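You operate a simulated robot arm through the tools that you are given. There is no shell and no other tool. Be economical: measure what you need, move in short steps, check, and stop when the job is done.

You are at the controls of a simulated robot arm. One attempt, no reset.

TASK
Strip the post: spring into the red parts tray, the rest into the blue.
Fine: lift each part straight off; the post ends bare.

Only the result counts: the job must be done as asked and must still hold three seconds after the hand-in. Knocking over, shifting, dropping, spilling or breaking anything else fails it.

THE ROBOT
A 7-joint arm with a two-finger parallel gripper, fixed in place. Base frame: the origin is at the foot of the arm, x ahead of it, y to its left, z up. Units: m, degrees, N and s.
Its first joint turns from -66.0 to 66.0 degrees. Payload 1.57 kg.
Tool frame: the origin (TCP) lies between the finger pads and is the grasp point; the fingertips stand 0.03 m ahead of it; z points along the fingers, y is the line along which they close. Largest opening 0.11 m; finger width 0.024, thickness 0.012; the body of the gripper, 0.048 by 0.112 m, starts 0.078 m behind the TCP.
Orientation is that of the tool frame in the base frame, as a unit quaternion [w, x, y, z]. With the fingers straight down and closing along the base's y, the tool's x points along the base's -x, its y along +y and its z along -z.

THE INTERFACE
- The arm moves only by the tool servo_tool. Its argument "targets" is a list of rows, each an object (a shift or turn left out is 0, a gripper value left out holds the last) with "grip": the finger opening in m, from 0 to 0.11; "offset": the shift along the base's x, y, z in m, a list of three; "delta_rot": the turn, a rotation vector about the base's x, y, z in degrees, a list of three. In form: [{"grip": grip, "offset": [dx, dy, dz], "delta_rot": [rx, ry, rz]}, ...]. A call has 1 to 8 rows; each row shifts and turns the commanded pose from where the row before left it. Rows are played at 5 a second. More than 0.05 m and 8.6 degrees between two rows, or a gripper value outside its range, and nothing of the call is played. A pose out of reach is approached as far as the arm can. The call stops where the force on the tool passes 70 N (or 10 N more than at its start, if that is more) or the arm is blocked; 0.2 s more then pass. The fingers move at their own pace (about 0.108 m/s each) and stop on an object; they squeeze with about 24 N. The grip force told is the motor's: it shows also when the fingers shut on nothing. Time passes only in rows, and 0.2 s behind the last, so rows that do not move let the fingers close. It gives the time, the measured TCP pose, the force on the tool (base axes), the opening and the grip force at its end, in the units of the frame above (readings bear some noise), and new pictures: "show" is both (left out), scene, wrist or none.
- Cameras (640 x 400 px; columns grow to the right, rows downward): "scene" is fixed at [0.1564, -0.3829, 1.4104]; the picture's right is [0.85, -0.53, 0.00], its down [-0.28, -0.45, -0.85] and it looks along [0.45, 0.72, -0.53] (base axes); focal length 313 px, centre (320, 200). "wrist" rides on the gripper at [0.07, 0.016, -0.141] in the tool frame; the picture's right is [-0.23, 0.97, 0.00], its down [-0.86, -0.20, -0.48] and it looks along [-0.47, -0.11, 0.88] (tool axes); focal length 222 px, centre (320, 200). There is no depth. A picture from a camera that has moved, and an enlarged one, comes with that camera's place and axes in the base frame and with its lens.
- inspect(camera, box): a new picture of the part [left, top, right, bottom] of that camera's present view, enlarged. No time passes.
- sign_off(): hands the job in; it is judged then, once.

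Go step by step. Nothing tells you positions but the pictures and the camera data: compare them with the known pose of the tool, close in by small moves and look again before you grip or let go. The budget is 120 turns and 170 pictures, counting those below and the enlarged ones. Unless the task says otherwise, let go and move clear before handing in, and close with one line.

The tools are called after "Request:" by a JSON object that holds its "name" and its "arguments". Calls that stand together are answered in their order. servo_tool: Moves the arm, as the interface text tells. Its arguments: {"type":"object","properties":{"targets":{"type":"array","items":{"type":"object","properties":{"grip":{"type":"number"},"offset":{"type":"array","items":{"type":"number"}},"delta_rot":{"type":"array","items":{"type":"number"}}}}},"show":{"type":"string","enum":["both","scene","wrist","none"]}},"required":["targets"]} The other tools are called the same way: inspect (camera, box) takes an enlarged picture of a part of a camera's view; sign_off () hands the job in.

At the start:

```text
t: 0.0
eef_pos: [0.3331, 0.1932, 1.1759]
tcp_rot: [0.0, 0.0, 1.0, 0.001]
force: [1.3, -0.1, 0.7]
gripper_width: 0.11
grasp_force: 0.0
```

scene: 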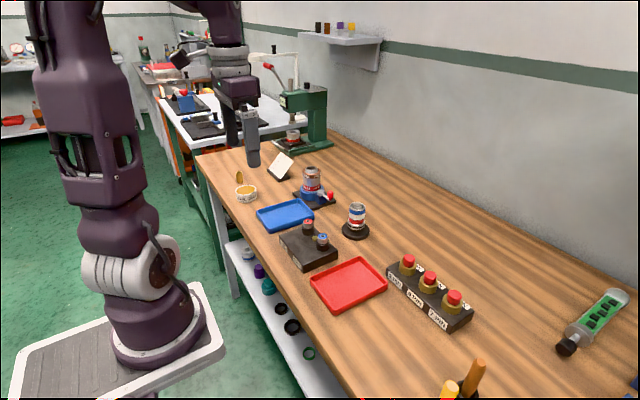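
wrist: 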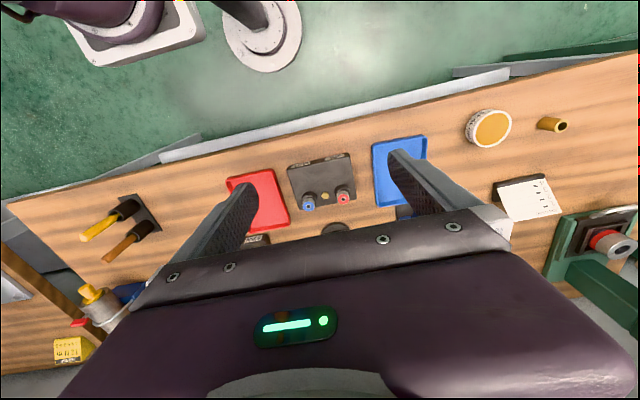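

I see two candidate stacks between the trays: one on a round base near (356,220) and one at (311,185). I'll enlarge them first.

Request:
{"name": "inspect", "arguments": {"camera": "scene", "box": [270, 150, 400, 250]}}

Request:
{"name": "inspect", "arguments": {"camera": "scene", "box": [330, 195, 380, 245]}}

Request:
{"name": "inspect", "arguments": {"camera": "scene", "box": [230, 150, 480, 330]}}

```text
4.00 times, centred on (335, 200) of scene
camera zoom: at [0.1564, -0.3829, 1.4104], right [0.85, -0.53, 0.0], down [-0.28, -0.45, -0.85], along [0.45, 0.72, -0.53], focal length 1254 px, centre (260, 200)
```

zoom: 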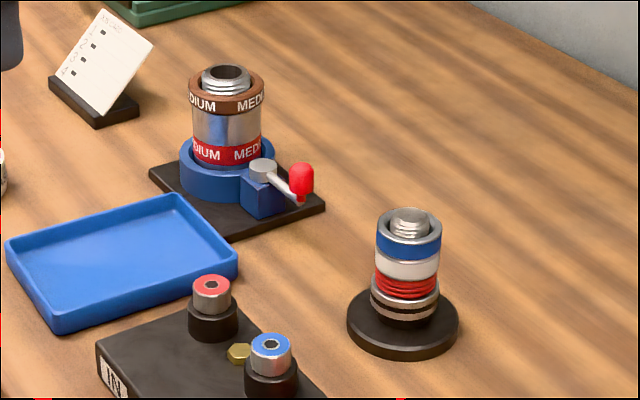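

```text
8.00 times, centred on (355, 220) of scene
camera zoom: at [0.1564, -0.3829, 1.4104], right [0.85, -0.53, 0.0], down [-0.28, -0.45, -0.85], along [0.45, 0.72, -0.53], focal length 2507 px, centre (40, 40)
```

zoom: 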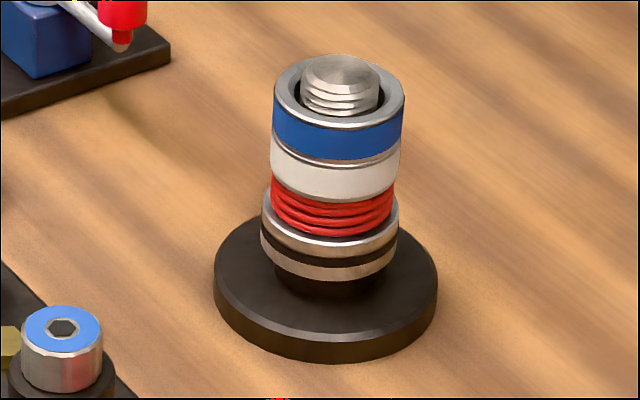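

```text
2.22 times, centred on (355, 240) of scene
camera zoom: at [0.1564, -0.3829, 1.4104], right [0.85, -0.53, 0.0], down [-0.28, -0.45, -0.85], along [0.45, 0.72, -0.53], focal length 696 px, centre (242, 111)
```

zoom: 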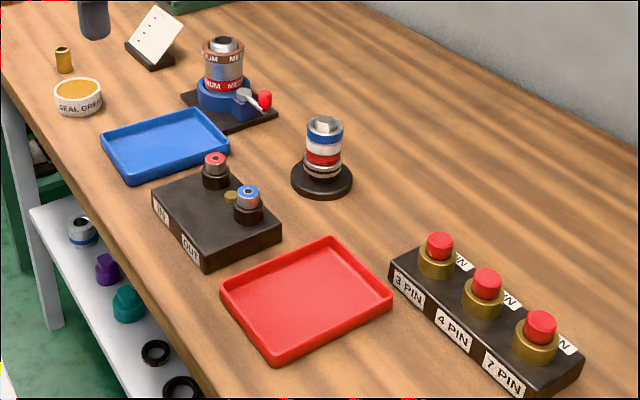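

The geometry from both cameras puts the bench top near z≈0.85, not 0.4. That places the post around (0.62, 0.165), the red tray around (0.48, 0.015) and the blue tray around (0.48, 0.34). I'll move part of the way at height and check.

Request:
{"name": "servo_tool", "arguments": {"targets": [{"offset": [0.03, -0.005, 0]}, {"offset": [0.04, -0.005, 0]}, {"offset": [0.04, -0.005, 0]}, {"offset": [0.04, -0.005, 0]}, {"offset": [0, 0, 0]}]}}

```text
t: 1.2
eef_pos: [0.4834, 0.1728, 1.177]
tcp_rot: [0.0, 0.0, 1.0, -0.001]
force: [0.1, 0.1, 0.6]
gripper_width: 0.11
grasp_force: 0.1
camera wrist: at [0.4141, 0.189, 1.3194], right [0.23, 0.97, 0.0], down [0.86, -0.2, 0.48], along [0.47, -0.11, -0.88], focal length 222 px, centre (320, 200)
```

scene: 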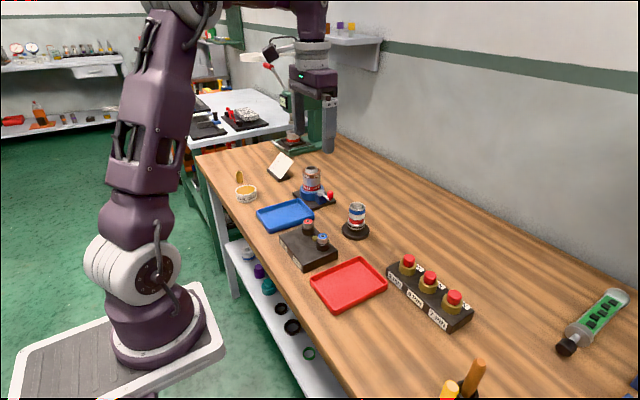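
wrist: 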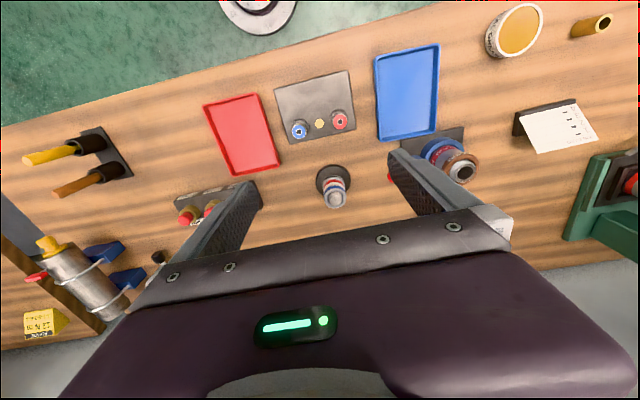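

The post triangulates consistently to about (0.62, 0.168). I'll move over it, still high.

Request:
{"name": "servo_tool", "arguments": {"targets": [{"offset": [0.045, -0.001, 0]}, {"offset": [0.045, -0.001, 0]}, {"offset": [0.045, -0.002, -0.03]}, {"offset": [0, 0, -0.04]}, {"offset": [0, 0, 0]}]}}

Request:
{"name": "inspect", "arguments": {"camera": "wrist", "box": [270, 80, 400, 200]}}

Request:
{"name": "inspect", "arguments": {"camera": "scene", "box": [320, 150, 400, 250]}}

```text
refused: row 3 steps farther than a row can; nothing moved
```

```text
3.33 times, centred on (335, 140) of wrist
camera zoom: at [0.4141, 0.189, 1.3194], right [0.23, 0.97, 0.0], down [0.86, -0.2, 0.48], along [0.47, -0.11, -0.88], focal length 740 px, centre (270, 400)
```

zoom: 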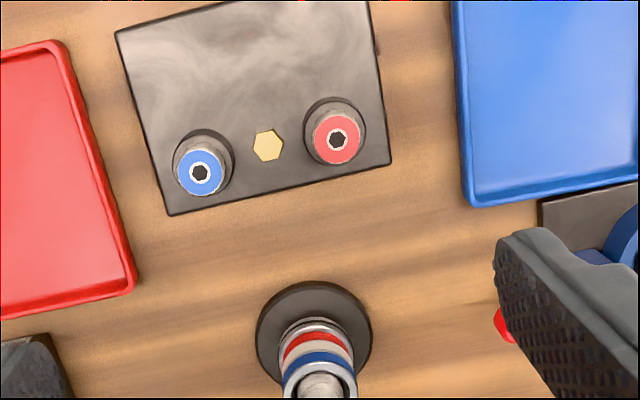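

```text
4.00 times, centred on (360, 200) of scene
camera zoom: at [0.1564, -0.3829, 1.4104], right [0.85, -0.53, 0.0], down [-0.28, -0.45, -0.85], along [0.45, 0.72, -0.53], focal length 1254 px, centre (160, 200)
```

zoom: 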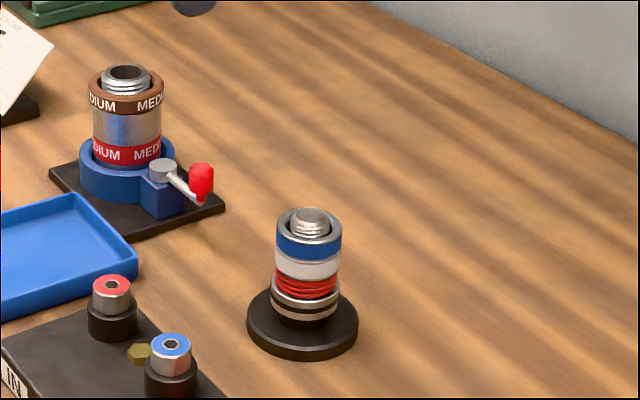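

The steps were slightly too long, so I'll repeat the move with shorter rows.

Request:
{"name": "servo_tool", "arguments": {"targets": [{"offset": [0.045, -0.001, 0]}, {"offset": [0.045, -0.001, 0]}, {"offset": [0.045, -0.002, 0]}, {"offset": [0, 0, -0.04]}, {"offset": [0, 0, -0.03]}, {"offset": [0, 0, 0]}]}}

Request:
{"name": "inspect", "arguments": {"camera": "wrist", "box": [240, 60, 400, 180]}}

Request:
{"name": "inspect", "arguments": {"camera": "scene", "box": [320, 150, 400, 250]}}

```text
t: 2.6
eef_pos: [0.5918, 0.1636, 1.0928]
tcp_rot: [0.0, 0.0, 1.0, 0.0]
force: [-0.1, 0.0, -0.4]
gripper_width: 0.11
grasp_force: 0.1
out of reach, approached as far as the arm can: row 3
camera wrist: at [0.523, 0.1801, 1.2347], right [0.23, 0.97, 0.0], down [0.85, -0.2, 0.48], along [0.47, -0.11, -0.88], focal length 222 px, centre (320, 200)
```

scene: 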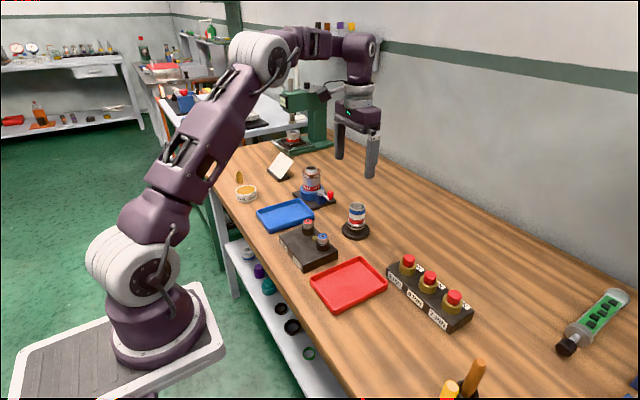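
wrist: 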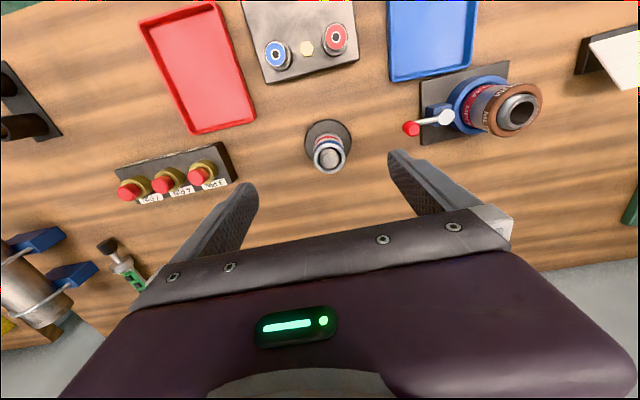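

```text
3.33 times, centred on (320, 120) of wrist
camera zoom: at [0.523, 0.1801, 1.2347], right [0.23, 0.97, 0.0], down [0.85, -0.2, 0.48], along [0.47, -0.11, -0.88], focal length 740 px, centre (320, 467)
```

zoom: 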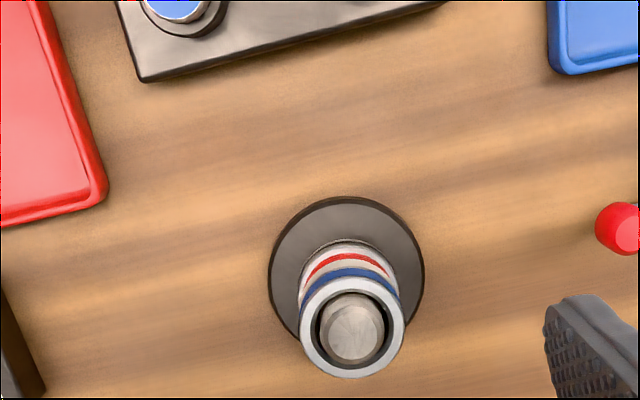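

```text
4.00 times, centred on (360, 200) of scene
camera zoom: at [0.1564, -0.3829, 1.4104], right [0.85, -0.53, 0.0], down [-0.28, -0.45, -0.85], along [0.45, 0.72, -0.53], focal length 1254 px, centre (160, 200)
```

zoom: 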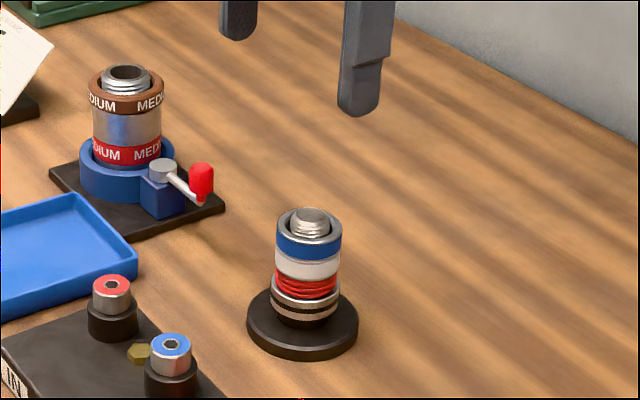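

The post axis is at about (0.617, 0.171) and the ring top at about z = 0.943. The arm stopped at x = 0.592, so I'll test whether it reaches further at a lower height.

Request:
{"name": "servo_tool", "arguments": {"targets": [{"offset": [0, 0, -0.03]}, {"offset": [0.01, 0.003, 0]}, {"offset": [0.01, 0.004, 0]}, {"offset": [0, 0, 0]}], "show": "none"}}

```text
t: 3.6
eef_pos: [0.6125, 0.1699, 1.0631]
tcp_rot: [0.0, 0.0, 1.0, 0.001]
force: [-0.4, -0.5, 0.3]
gripper_width: 0.11
grasp_force: 0.1
```

It reaches there. I'll go lower and take pictures to align.

Request:
{"name": "servo_tool", "arguments": {"targets": [{"offset": [0.004, 0.001, -0.03]}, {"offset": [0, 0, -0.025]}, {"offset": [0, 0, 0]}]}}

Request:
{"name": "inspect", "arguments": {"camera": "scene", "box": [325, 180, 385, 240]}}

Request:
{"name": "inspect", "arguments": {"camera": "wrist", "box": [240, 80, 400, 200]}}

```text
t: 4.4
eef_pos: [0.6162, 0.1702, 1.0084]
tcp_rot: [0.0, 0.0, 1.0, 0.001]
force: [0.1, 0.2, -0.3]
gripper_width: 0.1102
grasp_force: 0.1
camera wrist: at [0.5459, 0.1883, 1.15], right [0.23, 0.97, 0.0], down [0.86, -0.2, 0.48], along [0.47, -0.11, -0.88], focal length 222 px, centre (320, 200)
```

scene: 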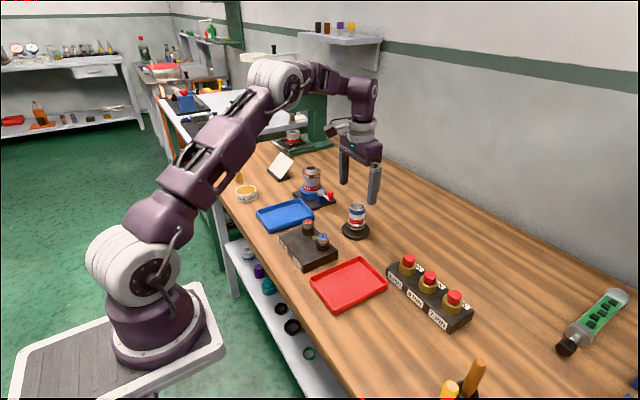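
wrist: 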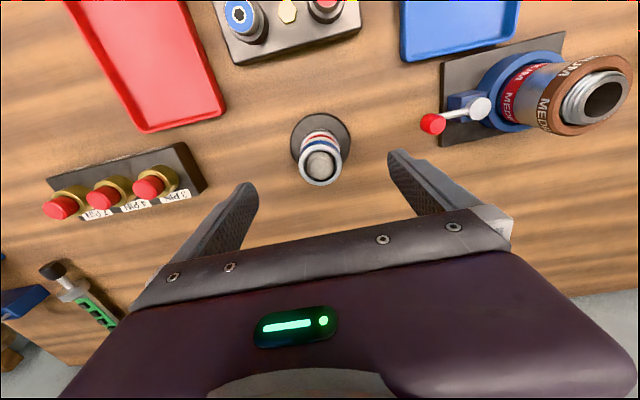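

```text
6.67 times, centred on (355, 210) of scene
camera zoom: at [0.1564, -0.3829, 1.4104], right [0.85, -0.53, 0.0], down [-0.28, -0.45, -0.85], along [0.45, 0.72, -0.53], focal length 2090 px, centre (87, 133)
```

zoom: 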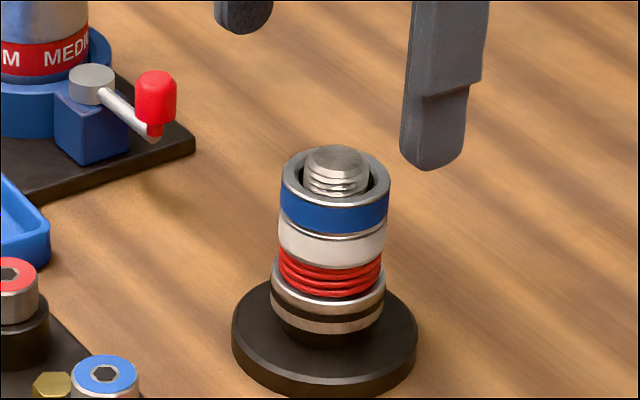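

```text
3.33 times, centred on (320, 140) of wrist
camera zoom: at [0.5459, 0.1883, 1.15], right [0.23, 0.97, 0.0], down [0.86, -0.2, 0.48], along [0.47, -0.11, -0.88], focal length 740 px, centre (320, 400)
```

zoom: 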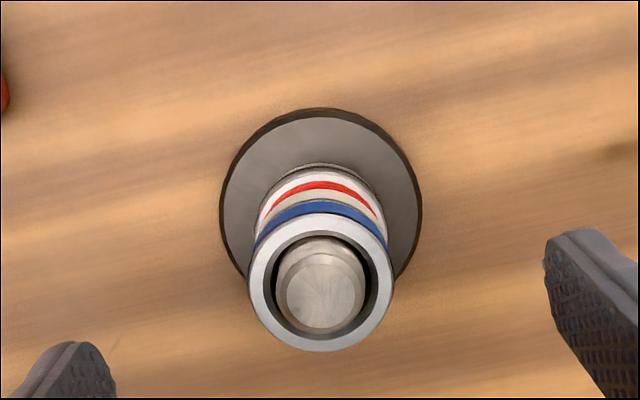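

The wrist view puts the ring centre within about 1–2 mm of the tool axis. I'll descend so the tips are near the ring top, narrow the fingers and look again.

Request:
{"name": "servo_tool", "arguments": {"targets": [{"offset": [0, 0.001, -0.015], "grip": 0.08}, {"offset": [0, 0, -0.012], "grip": 0.065}, {"grip": 0.065}, {"grip": 0.065}], "show": "none"}}

Request:
{"name": "inspect", "arguments": {"camera": "scene", "box": [325, 180, 385, 240]}}

Request:
{"name": "inspect", "arguments": {"camera": "wrist", "box": [240, 110, 400, 210]}}

```text
t: 5.4
eef_pos: [0.6144, 0.1722, 0.981]
tcp_rot: [0.0, 0.0, 1.0, 0.001]
force: [-0.9, -1.0, 0.0]
gripper_width: 0.0653
grasp_force: 0.1
```

```text
6.67 times, centred on (355, 210) of scene
camera zoom: at [0.1564, -0.3829, 1.4104], right [0.85, -0.53, 0.0], down [-0.28, -0.45, -0.85], along [0.45, 0.72, -0.53], focal length 2090 px, centre (87, 133)
```

zoom: 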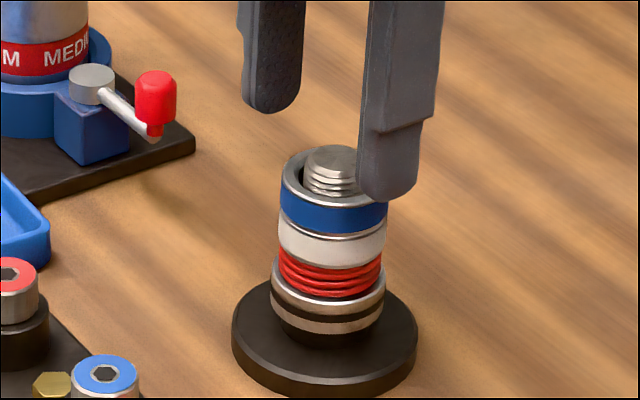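

```text
4.00 times, centred on (320, 160) of wrist
camera zoom: at [0.5453, 0.1884, 1.1231], right [0.23, 0.97, 0.0], down [0.86, -0.2, 0.48], along [0.47, -0.11, -0.88], focal length 888 px, centre (320, 360)
```

zoom: 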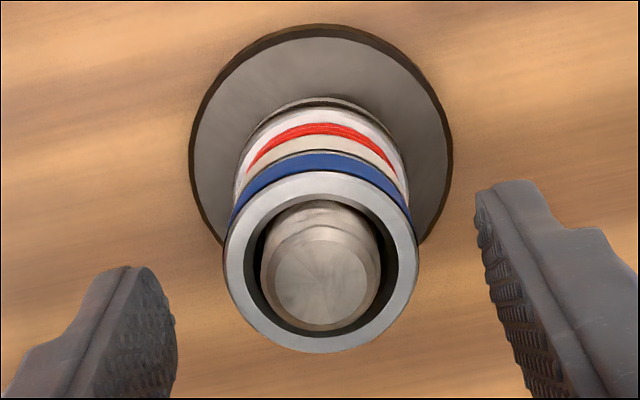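

The ring is centred between the fingers. The ring top is about z = 0.942, so I'll lower the tips to about 0.933 to cover only the upper ring.

Request:
{"name": "servo_tool", "arguments": {"targets": [{"offset": [0, 0, -0.01], "grip": 0.06}, {"offset": [0, 0, -0.008], "grip": 0.055}, {"grip": 0.055}], "show": "none"}}

Request:
{"name": "inspect", "arguments": {"camera": "scene", "box": [335, 195, 375, 235]}}

Request:
{"name": "inspect", "arguments": {"camera": "wrist", "box": [260, 130, 380, 210]}}

```text
t: 6.2
eef_pos: [0.6138, 0.1703, 0.9637]
tcp_rot: [0.0, 0.0, 1.0, 0.0]
force: [-0.7, -0.6, -0.4]
gripper_width: 0.0549
grasp_force: 0.1
```

```text
10.00 times, centred on (355, 215) of scene
camera zoom: at [0.1564, -0.3829, 1.4104], right [0.85, -0.53, 0.0], down [-0.28, -0.45, -0.85], along [0.45, 0.72, -0.53], focal length 3134 px, centre (-30, 50)
```

zoom: 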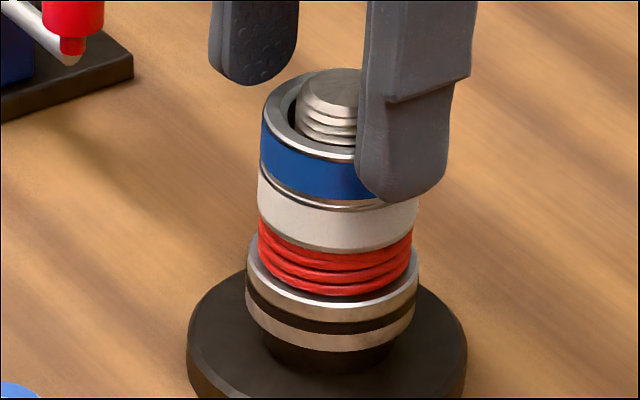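

```text
5.00 times, centred on (320, 170) of wrist
camera zoom: at [0.5447, 0.1882, 1.1048], right [0.23, 0.97, 0.0], down [0.86, -0.2, 0.48], along [0.47, -0.11, -0.88], focal length 1111 px, centre (320, 350)
```

zoom: 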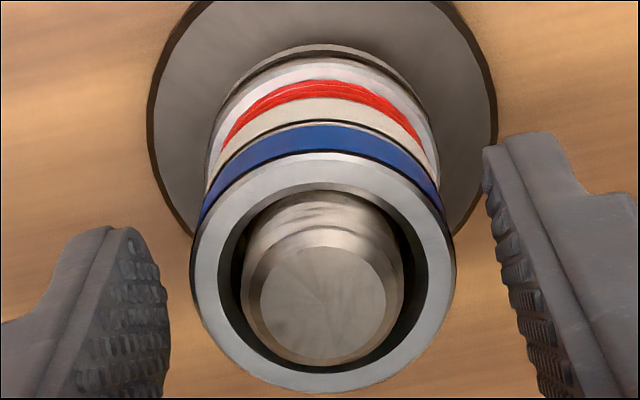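

By parallax the ring axis is about 3.5 mm further in +x and the tips are about 6 mm below the ring top. I'll correct that, close on the blue-band ring and check the grip.

Request:
{"name": "servo_tool", "arguments": {"targets": [{"offset": [0.0035, 0, -0.003]}, {"offset": [0, 0, 0], "grip": 0.048}, {"grip": 0.04}, {"grip": 0.035}, {"grip": 0.035}], "show": "none"}}

Request:
{"name": "inspect", "arguments": {"camera": "scene", "box": [335, 195, 375, 235]}}

Request:
{"name": "inspect", "arguments": {"camera": "wrist", "box": [260, 130, 380, 210]}}

```text
t: 7.4
eef_pos: [0.6173, 0.1704, 0.9597]
tcp_rot: [0.001, 0.0, 1.0, 0.0]
force: [1.1, -0.8, -0.1]
gripper_width: 0.0426
grasp_force: 23.8
```

```text
10.00 times, centred on (355, 215) of scene
camera zoom: at [0.1564, -0.3829, 1.4104], right [0.85, -0.53, 0.0], down [-0.28, -0.45, -0.85], along [0.45, 0.72, -0.53], focal length 3134 px, centre (-30, 50)
```

zoom: 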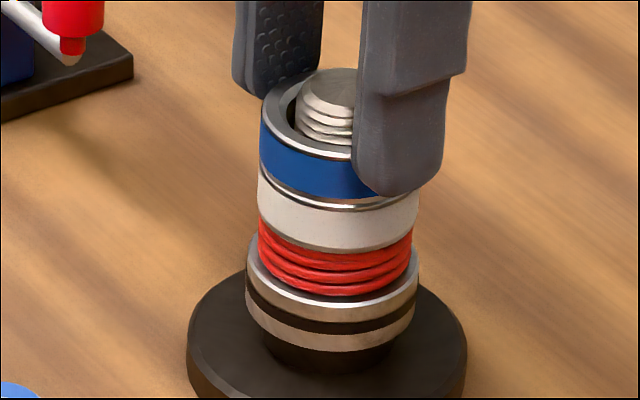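

```text
5.00 times, centred on (320, 170) of wrist
camera zoom: at [0.5482, 0.1879, 1.102], right [0.23, 0.97, 0.0], down [0.86, -0.2, 0.48], along [0.47, -0.11, -0.88], focal length 1111 px, centre (320, 350)
```

zoom: 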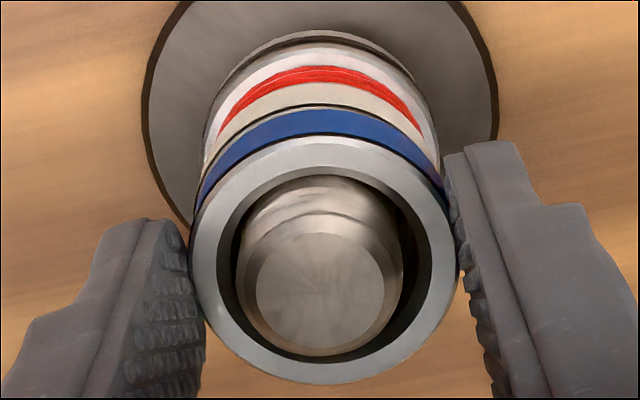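

Gripped at 42.6 mm with no side load. I'll lift a little and check that only the top ring moves.

Request:
{"name": "servo_tool", "arguments": {"targets": [{"offset": [0, 0, 0.01]}, {"offset": [0, 0, 0.01]}, {"offset": [0, 0, 0]}], "show": "none"}}

Request:
{"name": "inspect", "arguments": {"camera": "scene", "box": [335, 190, 375, 235]}}

```text
t: 8.2
eef_pos: [0.6161, 0.1703, 0.9802]
tcp_rot: [0.0, -0.001, 1.0, 0.001]
force: [0.3, 0.6, -0.5]
gripper_width: 0.0429
grasp_force: 23.6
```

```text
8.89 times, centred on (355, 212) of scene
camera zoom: at [0.1564, -0.3829, 1.4104], right [0.85, -0.53, 0.0], down [-0.28, -0.45, -0.85], along [0.45, 0.72, -0.53], focal length 2786 px, centre (9, 89)
```

zoom: 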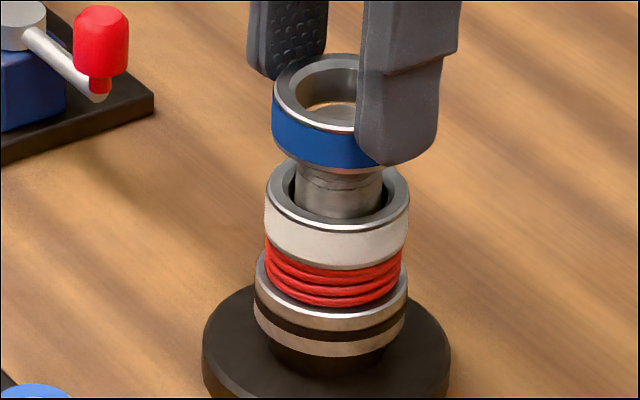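

Only the blue-band ring came up. I'll lift clear and carry it over the far end of the blue tray, around (0.52, 0.336).

Request:
{"name": "servo_tool", "arguments": {"targets": [{"offset": [0, 0, 0.04]}, {"offset": [0, 0, 0.04]}, {"offset": [-0.048, 0, 0]}, {"offset": [-0.048, 0, 0]}, {"offset": [0, 0.048, 0]}, {"offset": [0, 0.048, 0]}, {"offset": [0, 0.048, 0]}, {"offset": [0, 0.02, 0]}], "show": "none"}}

Request:
{"name": "servo_tool", "arguments": {"targets": [{"offset": [0, 0, 0]}]}}

```text
t: 10.0
eef_pos: [0.5215, 0.3367, 1.0602]
tcp_rot: [0.0, -0.001, 1.0, 0.0]
force: [-0.2, 0.8, -0.6]
gripper_width: 0.043
grasp_force: 24.2
```

```text
t: 10.4
eef_pos: [0.5226, 0.3365, 1.0618]
tcp_rot: [0.0, 0.0, 1.0, 0.0]
force: [-0.9, 0.1, -0.5]
gripper_width: 0.0428
grasp_force: 24.2
camera wrist: at [0.4531, 0.3536, 1.2028], right [0.23, 0.97, 0.0], down [0.86, -0.2, 0.48], along [0.47, -0.11, -0.88], focal length 222 px, centre (320, 200)
```

scene: 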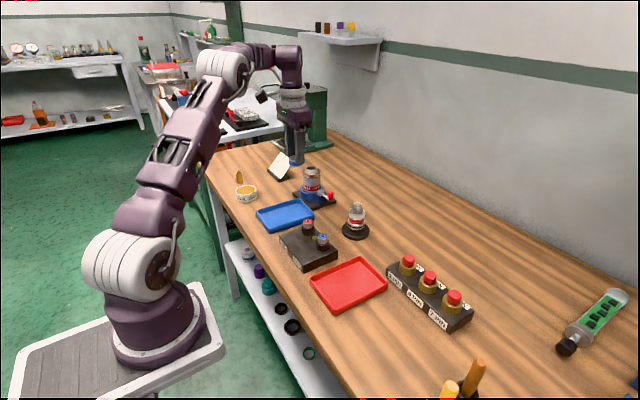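
wrist: 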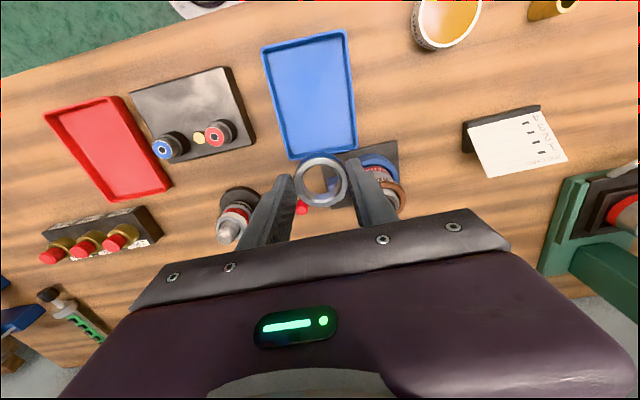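

The tray spans about x 0.405–0.555 and y 0.28–0.39, with the gauge fixture just beyond its far end. I'll lower the ring partway at x ≈ 0.517 and look.

Request:
{"name": "servo_tool", "arguments": {"targets": [{"offset": [-0.005, 0, -0.03]}, {"offset": [0, 0, -0.045]}, {"offset": [0, 0, -0.04]}, {"offset": [0, 0, -0.03]}, {"offset": [0, 0, 0]}]}}

Request:
{"name": "inspect", "arguments": {"camera": "scene", "box": [245, 150, 345, 240]}}

```text
t: 11.6
eef_pos: [0.5165, 0.3346, 0.9153]
tcp_rot: [0.0, -0.001, 1.0, 0.0]
force: [0.7, 0.2, -0.3]
gripper_width: 0.0426
grasp_force: 24.2
camera wrist: at [0.4472, 0.3526, 1.0563], right [0.23, 0.97, 0.0], down [0.86, -0.2, 0.48], along [0.47, -0.11, -0.88], focal length 222 px, centre (320, 200)
```

scene: 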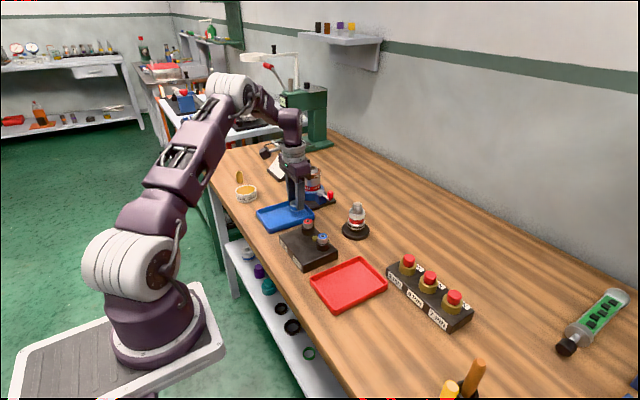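
wrist: 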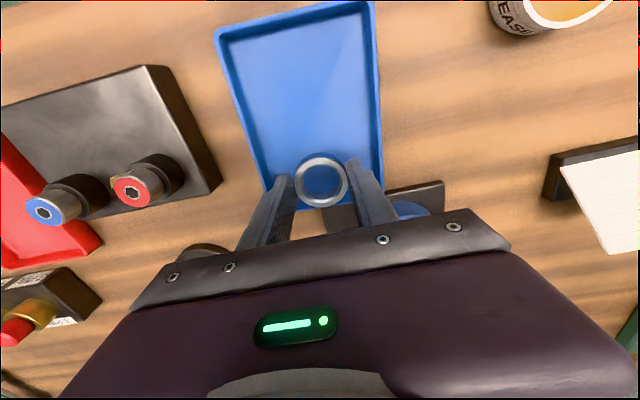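

```text
4.44 times, centred on (295, 195) of scene
camera zoom: at [0.1564, -0.3829, 1.4104], right [0.85, -0.53, 0.0], down [-0.28, -0.45, -0.85], along [0.45, 0.72, -0.53], focal length 1393 px, centre (431, 222)
```

zoom: 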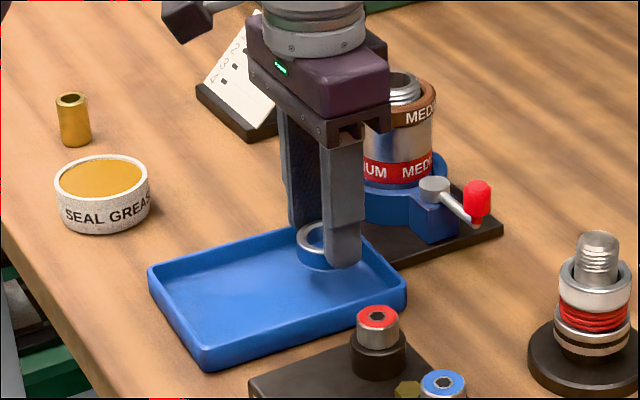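

The ring is over the tray but close to the far wall, so I'll shift back 6 mm and lower until it touches.

Request:
{"name": "servo_tool", "arguments": {"targets": [{"offset": [-0.006, 0.001, 0]}, {"offset": [0, 0, -0.006]}, {"offset": [0, 0, -0.004]}, {"offset": [0, 0, -0.003]}, {"offset": [0, 0, 0]}], "show": "none"}}

Request:
{"name": "inspect", "arguments": {"camera": "scene", "box": [275, 170, 335, 230]}}

```text
t: 12.8
eef_pos: [0.5106, 0.3358, 0.9019]
tcp_rot: [0.0, 0.0, 1.0, 0.0]
force: [-0.5, 0.0, -0.2]
gripper_width: 0.0427
grasp_force: 23.6
```

```text
6.67 times, centred on (305, 200) of scene
camera zoom: at [0.1564, -0.3829, 1.4104], right [0.85, -0.53, 0.0], down [-0.28, -0.45, -0.85], along [0.45, 0.72, -0.53], focal length 2090 px, centre (420, 200)
```

zoom: 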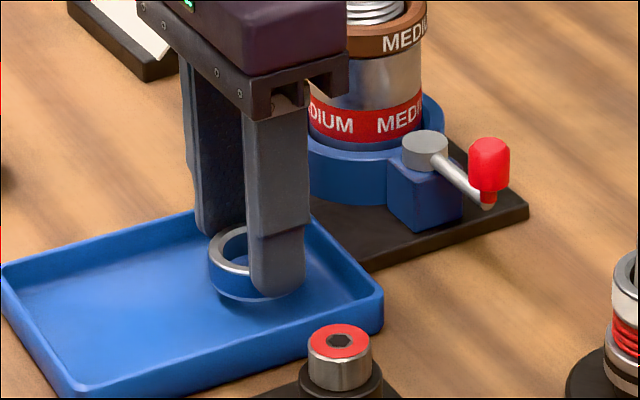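

Still slightly above the floor. I'll lower in 2 mm steps and watch the force.

Request:
{"name": "servo_tool", "arguments": {"targets": [{"offset": [0, 0, -0.002]}, {"offset": [0, 0, -0.002]}, {"offset": [0, 0, 0]}], "show": "none"}}

Request:
{"name": "servo_tool", "arguments": {"targets": [{"offset": [0, 0, -0.002]}, {"offset": [0, 0, 0]}], "show": "none"}}

Request:
{"name": "servo_tool", "arguments": {"targets": [{"offset": [0, 0, -0.002]}, {"offset": [0, 0, 0]}], "show": "none"}}

Request:
{"name": "inspect", "arguments": {"camera": "scene", "box": [275, 180, 325, 230]}}

```text
t: 13.6
eef_pos: [0.5109, 0.3363, 0.899]
tcp_rot: [0.0, 0.0, 1.0, 0.0]
force: [0.1, -0.5, -0.3]
gripper_width: 0.0427
grasp_force: 24.4
```

```text
t: 14.2
eef_pos: [0.5104, 0.3354, 0.8952]
tcp_rot: [0.0, 0.0, 1.0, 0.0]
force: [-0.2, 0.8, -1.2]
gripper_width: 0.0428
grasp_force: 24.1
```

```text
t: 14.8
eef_pos: [0.51, 0.3368, 0.8956]
tcp_rot: [0.0, 0.0, 1.0, 0.0]
force: [0.0, -1.0, -0.5]
gripper_width: 0.0425
grasp_force: 24.3
```

```text
8.00 times, centred on (300, 205) of scene
camera zoom: at [0.1564, -0.3829, 1.4104], right [0.85, -0.53, 0.0], down [-0.28, -0.45, -0.85], along [0.45, 0.72, -0.53], focal length 2507 px, centre (480, 160)
```

zoom: 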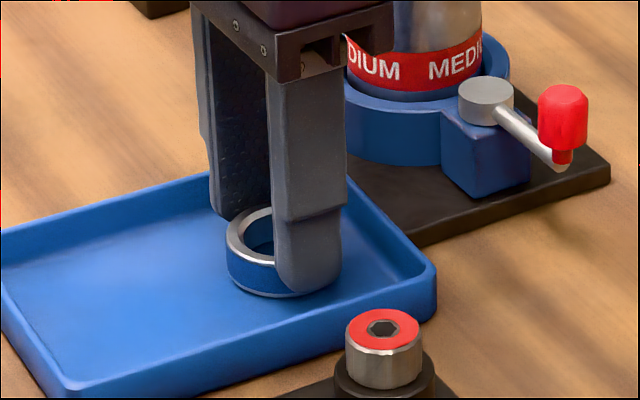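

Request:
{"name": "servo_tool", "arguments": {"targets": [{"offset": [0, 0, -0.002]}, {"offset": [0, 0, 0]}], "show": "none"}}

Request:
{"name": "servo_tool", "arguments": {"targets": [{"offset": [0, 0, -0.002]}, {"offset": [0, 0, 0]}], "show": "none"}}

Request:
{"name": "inspect", "arguments": {"camera": "scene", "box": [275, 180, 325, 230]}}

```text
t: 15.4
eef_pos: [0.5093, 0.3355, 0.8932]
tcp_rot: [0.001, 0.0, 1.0, 0.0]
force: [-2.9, -1.1, 9.7]
gripper_width: 0.0431
grasp_force: 23.3
```

```text
t: 16.0
eef_pos: [0.5111, 0.3361, 0.8914]
tcp_rot: [0.0, 0.0, 1.0, 0.001]
force: [-1.8, -1.9, 15.7]
gripper_width: 0.0429
grasp_force: 24.4
```

```text
8.00 times, centred on (300, 205) of scene
camera zoom: at [0.1561, -0.3831, 1.4103], right [0.85, -0.53, 0.0], down [-0.28, -0.45, -0.85], along [0.45, 0.72, -0.53], focal length 2507 px, centre (480, 160)
```

zoom: 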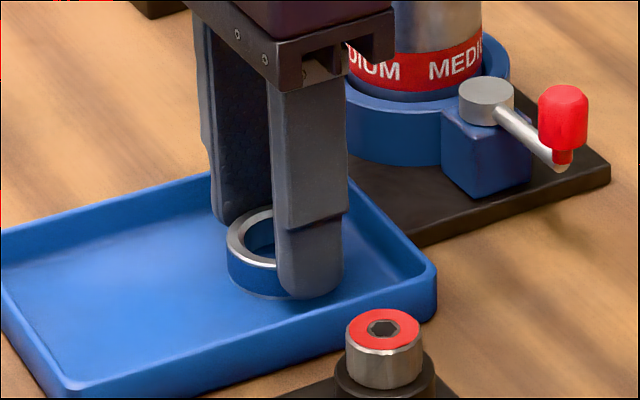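

Contact at TCP z ≈ 0.893. I'll relax 1.5 mm, open modestly and rise straight up.

Request:
{"name": "servo_tool", "arguments": {"targets": [{"offset": [0, 0, 0.002]}, {"grip": 0.052}, {"grip": 0.052}, {"offset": [0, 0, 0.02]}, {"offset": [0, 0, 0.045]}, {"offset": [0, 0, 0.045]}, {"offset": [0, 0, 0.03]}, {"offset": [0, 0, 0]}], "show": "none"}}

Request:
{"name": "inspect", "arguments": {"camera": "scene", "box": [245, 170, 375, 250]}}

Request:
{"name": "inspect", "arguments": {"camera": "wrist", "box": [180, 0, 460, 200]}}

```text
t: 17.8
eef_pos: [0.5116, 0.3389, 1.0327]
tcp_rot: [0.0, 0.0, 1.0, 0.0]
force: [0.2, -0.1, -0.2]
gripper_width: 0.0518
grasp_force: 0.1
```

```text
4.92 times, centred on (310, 210) of scene
camera zoom: at [0.1564, -0.3829, 1.4104], right [0.85, -0.53, 0.0], down [-0.28, -0.45, -0.85], along [0.45, 0.72, -0.53], focal length 1543 px, centre (369, 151)
```

zoom: 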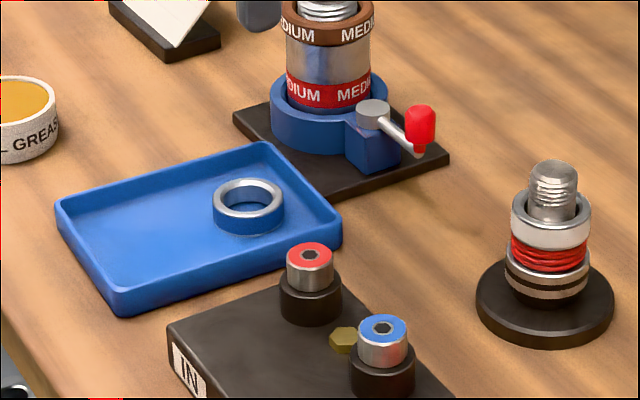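

```text
2.00 times, centred on (320, 100) of wrist
camera zoom: at [0.4424, 0.3549, 1.1743], right [0.23, 0.97, 0.0], down [0.86, -0.2, 0.48], along [0.47, -0.11, -0.88], focal length 444 px, centre (320, 400)
```

zoom: 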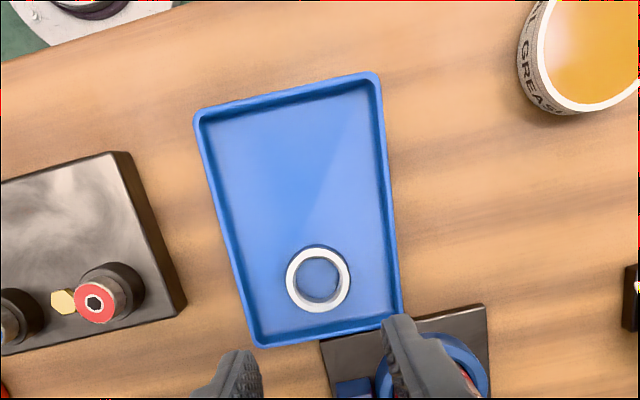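

The first ring sits flat in the blue tray. I'm returning to the post for the white ring by the same path reversed, with the tips stopping just above it.

Request:
{"name": "servo_tool", "arguments": {"targets": [{"offset": [0, -0.045, 0], "grip": 0.06}, {"offset": [0, -0.045, 0]}, {"offset": [0, -0.045, 0]}, {"offset": [0, -0.03, 0]}, {"offset": [0.035, 0, 0]}, {"offset": [0.036, 0, 0]}, {"offset": [0.036, 0, 0]}, {"offset": [0, 0, 0]}], "show": "none"}}

Request:
{"name": "servo_tool", "arguments": {"targets": [{"offset": [0, 0, -0.03]}, {"offset": [0, 0, -0.035]}, {"offset": [0, 0, 0]}], "show": "none"}}

Request:
{"name": "inspect", "arguments": {"camera": "scene", "box": [335, 195, 375, 235]}}

Request:
{"name": "inspect", "arguments": {"camera": "wrist", "box": [260, 130, 380, 210]}}

```text
t: 19.6
eef_pos: [0.6168, 0.17, 1.0325]
tcp_rot: [0.0, 0.0, 1.0, 0.0]
force: [0.1, -0.4, -0.6]
gripper_width: 0.0598
grasp_force: 0.1
```

```text
t: 20.4
eef_pos: [0.6181, 0.1683, 0.9646]
tcp_rot: [-0.001, 0.0, 1.0, 0.0]
force: [-0.9, -0.2, 0.6]
gripper_width: 0.06
grasp_force: 0.0
```

```text
10.00 times, centred on (355, 215) of scene
camera zoom: at [0.1564, -0.3829, 1.4104], right [0.85, -0.53, 0.0], down [-0.28, -0.45, -0.85], along [0.45, 0.72, -0.53], focal length 3134 px, centre (-30, 50)
```

zoom: 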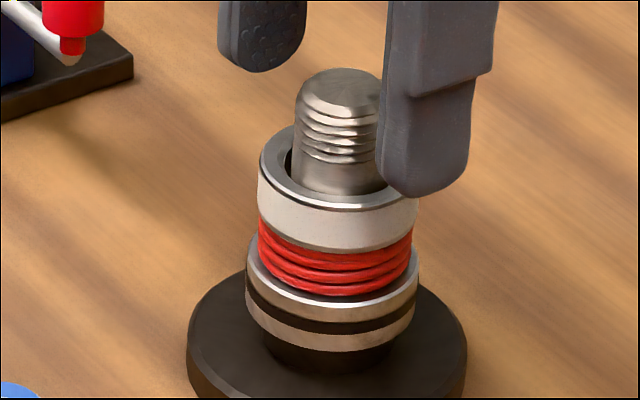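

```text
5.00 times, centred on (320, 170) of wrist
camera zoom: at [0.5484, 0.1869, 1.1074], right [0.23, 0.97, 0.0], down [0.86, -0.2, 0.48], along [0.47, -0.11, -0.88], focal length 1111 px, centre (320, 350)
```

zoom: 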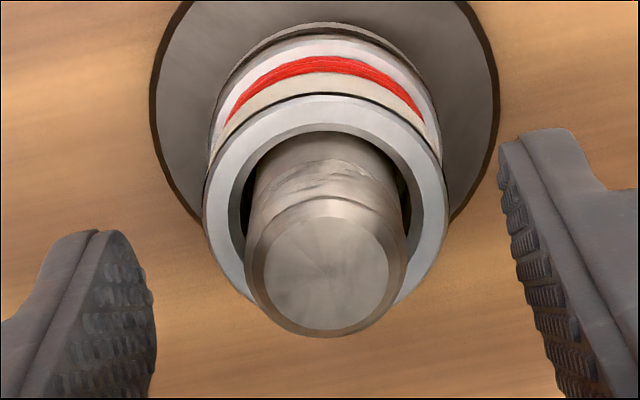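

The white ring's geometry is clear. I'll go down 20 mm so only the white ring is between the tips, then close.

Request:
{"name": "servo_tool", "arguments": {"targets": [{"offset": [0, 0, -0.01], "grip": 0.055}, {"offset": [0, 0, -0.01]}, {"grip": 0.048}, {"grip": 0.04}, {"grip": 0.035}, {"grip": 0.035}], "show": "none"}}

Request:
{"name": "inspect", "arguments": {"camera": "scene", "box": [335, 195, 375, 235]}}

```text
t: 21.8
eef_pos: [0.6179, 0.1708, 0.9463]
tcp_rot: [0.001, 0.0, 1.0, 0.0]
force: [-1.2, 0.1, 0.3]
gripper_width: 0.0427
grasp_force: 23.7
```

```text
10.00 times, centred on (355, 215) of scene
camera zoom: at [0.1564, -0.3829, 1.4104], right [0.85, -0.53, 0.0], down [-0.28, -0.45, -0.85], along [0.45, 0.72, -0.53], focal length 3134 px, centre (-30, 50)
```

zoom: 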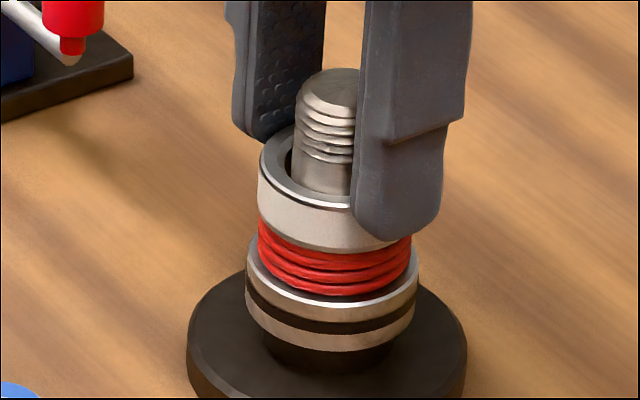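

Request:
{"name": "servo_tool", "arguments": {"targets": [{"offset": [0, 0, 0.01]}, {"offset": [0, 0, 0.01]}, {"offset": [0, 0, 0]}], "show": "none"}}

Request:
{"name": "inspect", "arguments": {"camera": "scene", "box": [335, 195, 375, 235]}}

```text
t: 22.6
eef_pos: [0.6185, 0.1684, 0.9671]
tcp_rot: [-0.001, 0.0, 1.0, 0.0]
force: [-0.8, 0.1, -0.5]
gripper_width: 0.0429
grasp_force: 24.0
```

```text
10.00 times, centred on (355, 215) of scene
camera zoom: at [0.1564, -0.3829, 1.4104], right [0.85, -0.53, 0.0], down [-0.28, -0.45, -0.85], along [0.45, 0.72, -0.53], focal length 3134 px, centre (-30, 50)
```

zoom: 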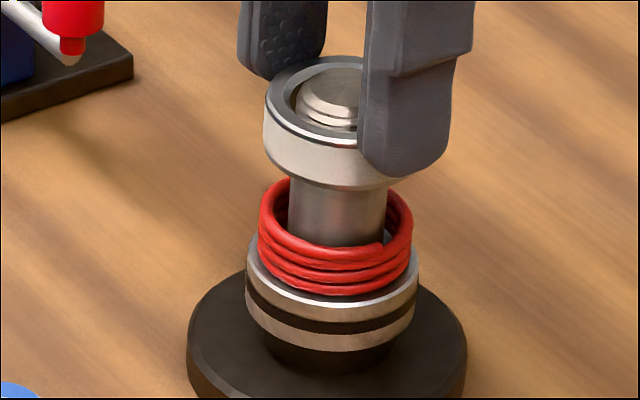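

Only the white ring lifted and the spring stayed put. I'm carrying it to the middle of the blue tray, around (0.463, 0.336).

Request:
{"name": "servo_tool", "arguments": {"targets": [{"offset": [0, 0, 0.04]}, {"offset": [0, 0, 0.04]}, {"offset": [-0.045, 0, 0]}, {"offset": [-0.045, 0, 0]}, {"offset": [-0.03, 0.035, 0]}, {"offset": [-0.03, 0.035, 0]}, {"offset": [0, 0.048, 0]}, {"offset": [0, 0.047, 0]}], "show": "none"}}

Request:
{"name": "servo_tool", "arguments": {"targets": [{"offset": [-0.003, 0, -0.045]}, {"offset": [0, 0, -0.045]}, {"offset": [0, 0, -0.035]}, {"offset": [0, 0, 0]}], "show": "none"}}

Request:
{"name": "inspect", "arguments": {"camera": "scene", "box": [255, 180, 325, 240]}}

Request:
{"name": "inspect", "arguments": {"camera": "wrist", "box": [200, 60, 440, 230]}}

```text
t: 24.4
eef_pos: [0.4684, 0.3355, 1.0436]
tcp_rot: [-0.001, 0.001, 1.0, 0.0]
force: [0.4, 1.0, -1.6]
gripper_width: 0.0427
grasp_force: 23.7
```

```text
t: 25.4
eef_pos: [0.4665, 0.3375, 0.9203]
tcp_rot: [0.0, 0.0, 1.0, 0.001]
force: [0.6, -0.1, 0.4]
gripper_width: 0.0426
grasp_force: 24.0
```

```text
6.67 times, centred on (290, 210) of scene
camera zoom: at [0.1564, -0.3829, 1.4104], right [0.85, -0.53, 0.0], down [-0.28, -0.45, -0.85], along [0.45, 0.72, -0.53], focal length 2090 px, centre (520, 133)
```

zoom: 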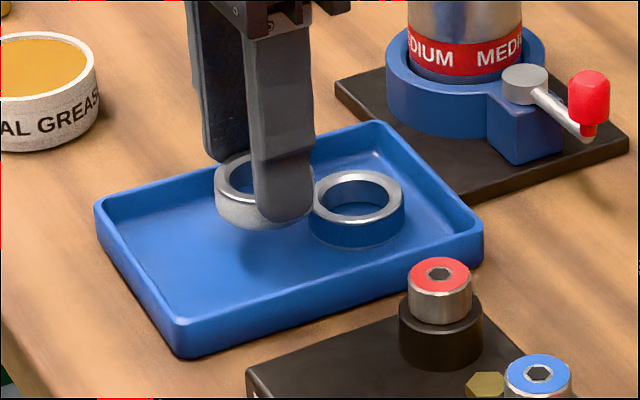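

```text
2.35 times, centred on (320, 145) of wrist
camera zoom: at [0.397, 0.3541, 1.0633], right [0.23, 0.97, 0.0], down [0.86, -0.2, 0.48], along [0.47, -0.11, -0.88], focal length 523 px, centre (320, 329)
```

zoom: 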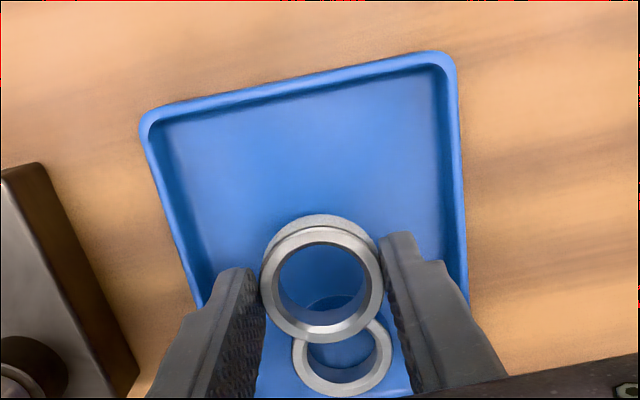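

The tray floor is only about 130 × 95 mm, so three rings need a staggered layout. I'll put the white ring at the near end (0.440, 0.348) and check from the wrist.

Request:
{"name": "servo_tool", "arguments": {"targets": [{"offset": [-0.0245, 0.0125, 0]}, {"offset": [0, 0, -0.008]}, {"offset": [0, 0, 0]}], "show": "none"}}

Request:
{"name": "inspect", "arguments": {"camera": "scene", "box": [255, 180, 325, 240]}}

Request:
{"name": "inspect", "arguments": {"camera": "wrist", "box": [200, 60, 440, 230]}}

```text
t: 26.2
eef_pos: [0.4407, 0.3505, 0.9141]
tcp_rot: [0.0, 0.0, 1.0, -0.001]
force: [-0.1, 0.7, -0.9]
gripper_width: 0.0427
grasp_force: 23.7
```

```text
6.67 times, centred on (290, 210) of scene
camera zoom: at [0.1564, -0.3829, 1.4104], right [0.85, -0.53, 0.0], down [-0.28, -0.45, -0.85], along [0.45, 0.72, -0.53], focal length 2090 px, centre (520, 133)
```

zoom: 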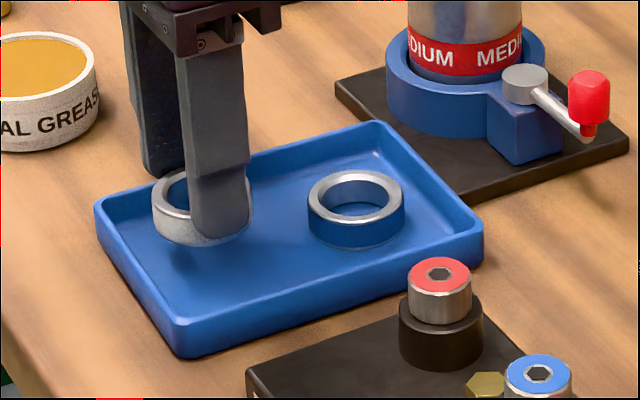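

```text
2.35 times, centred on (320, 145) of wrist
camera zoom: at [0.3722, 0.3677, 1.0558], right [0.23, 0.97, 0.0], down [0.85, -0.2, 0.48], along [0.47, -0.11, -0.88], focal length 523 px, centre (320, 329)
```

zoom: 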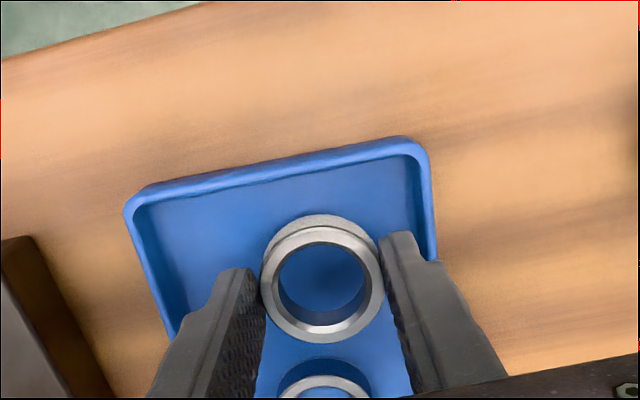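

There's more margin at the near wall than I estimated, but the +y finger is close to the side wall. I'll shift −3 mm in y and lower to contact.

Request:
{"name": "servo_tool", "arguments": {"targets": [{"offset": [0, -0.003, -0.006]}, {"offset": [0, 0, -0.006]}, {"offset": [0, 0, -0.003]}, {"offset": [0, 0, 0]}], "show": "none"}}

Request:
{"name": "servo_tool", "arguments": {"targets": [{"offset": [0, 0, -0.003]}, {"offset": [0, 0, 0]}], "show": "none"}}

Request:
{"name": "inspect", "arguments": {"camera": "scene", "box": [255, 180, 325, 240]}}

```text
t: 27.2
eef_pos: [0.4399, 0.3464, 0.898]
tcp_rot: [0.001, -0.001, 1.0, 0.0]
force: [0.2, 0.6, -0.7]
gripper_width: 0.0428
grasp_force: 23.6
```

```text
t: 27.8
eef_pos: [0.4406, 0.3446, 0.896]
tcp_rot: [0.0, 0.0, 1.0, 0.001]
force: [0.1, 0.3, 0.2]
gripper_width: 0.0426
grasp_force: 24.3
```

```text
6.67 times, centred on (290, 210) of scene
camera zoom: at [0.1564, -0.3829, 1.4104], right [0.85, -0.53, 0.0], down [-0.28, -0.45, -0.85], along [0.45, 0.72, -0.53], focal length 2090 px, centre (520, 133)
```

zoom: 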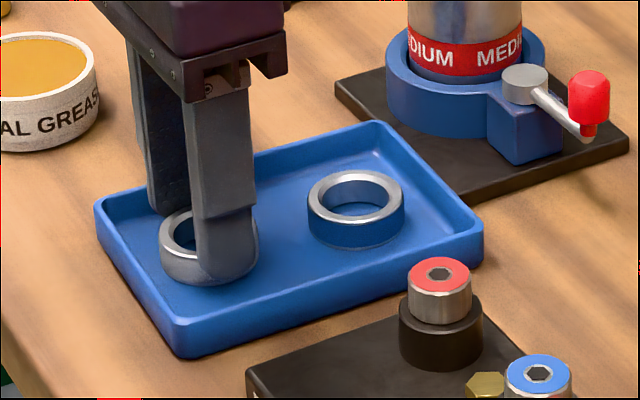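

Request:
{"name": "servo_tool", "arguments": {"targets": [{"offset": [0, 0, -0.002]}, {"offset": [0, 0, 0]}], "show": "none"}}

Request:
{"name": "servo_tool", "arguments": {"targets": [{"offset": [0, 0, -0.002]}, {"offset": [0, 0, 0]}], "show": "none"}}

```text
t: 28.4
eef_pos: [0.4406, 0.3461, 0.8925]
tcp_rot: [0.001, 0.0, 1.0, 0.001]
force: [-2.0, -2.4, 16.3]
gripper_width: 0.0427
grasp_force: 24.0
```

```text
t: 29.0
eef_pos: [0.4401, 0.3457, 0.8918]
tcp_rot: [0.001, 0.001, 1.0, 0.001]
force: [4.1, 2.5, 14.6]
gripper_width: 0.0427
grasp_force: 24.5
```

Contact made. I'll release, rise and look.

Request:
{"name": "servo_tool", "arguments": {"targets": [{"offset": [0, 0, 0.003]}, {"grip": 0.05}, {"grip": 0.05}, {"offset": [0, 0, 0.02]}, {"offset": [0, 0, 0.045]}, {"offset": [0, 0, 0.045]}, {"offset": [0, 0, 0.03]}, {"offset": [0, 0, 0]}], "show": "none"}}

Request:
{"name": "inspect", "arguments": {"camera": "scene", "box": [255, 180, 325, 240]}}

Request:
{"name": "inspect", "arguments": {"camera": "wrist", "box": [200, 60, 440, 230]}}

```text
t: 30.8
eef_pos: [0.4418, 0.3459, 1.0347]
tcp_rot: [0.0, 0.0, 1.0, 0.0]
force: [-0.2, -0.6, 0.3]
gripper_width: 0.0501
grasp_force: 0.1
```

```text
6.67 times, centred on (290, 210) of scene
camera zoom: at [0.1564, -0.3829, 1.4104], right [0.85, -0.53, 0.0], down [-0.28, -0.45, -0.85], along [0.45, 0.72, -0.53], focal length 2090 px, centre (520, 133)
```

zoom: 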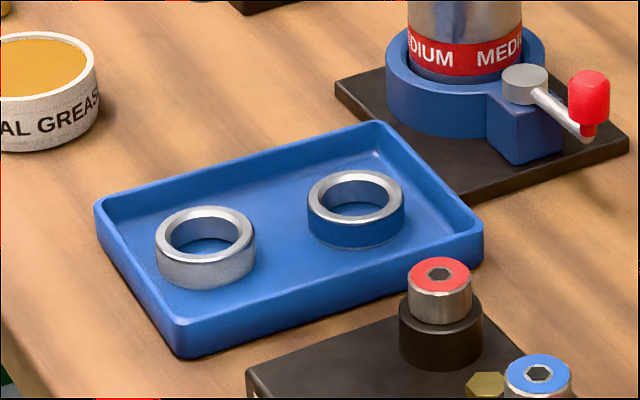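

```text
2.35 times, centred on (320, 145) of wrist
camera zoom: at [0.3726, 0.3635, 1.176], right [0.23, 0.97, 0.0], down [0.85, -0.2, 0.48], along [0.47, -0.11, -0.88], focal length 523 px, centre (320, 329)
```

zoom: 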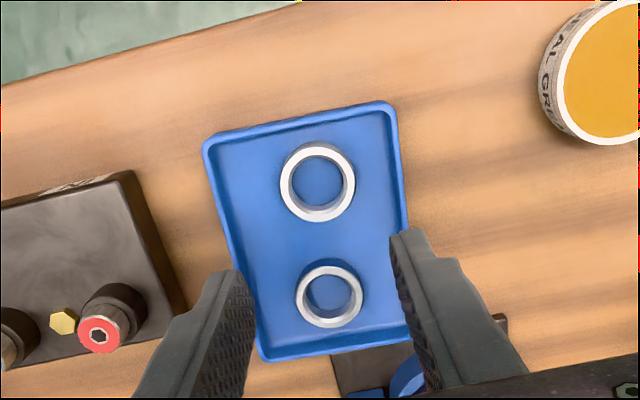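

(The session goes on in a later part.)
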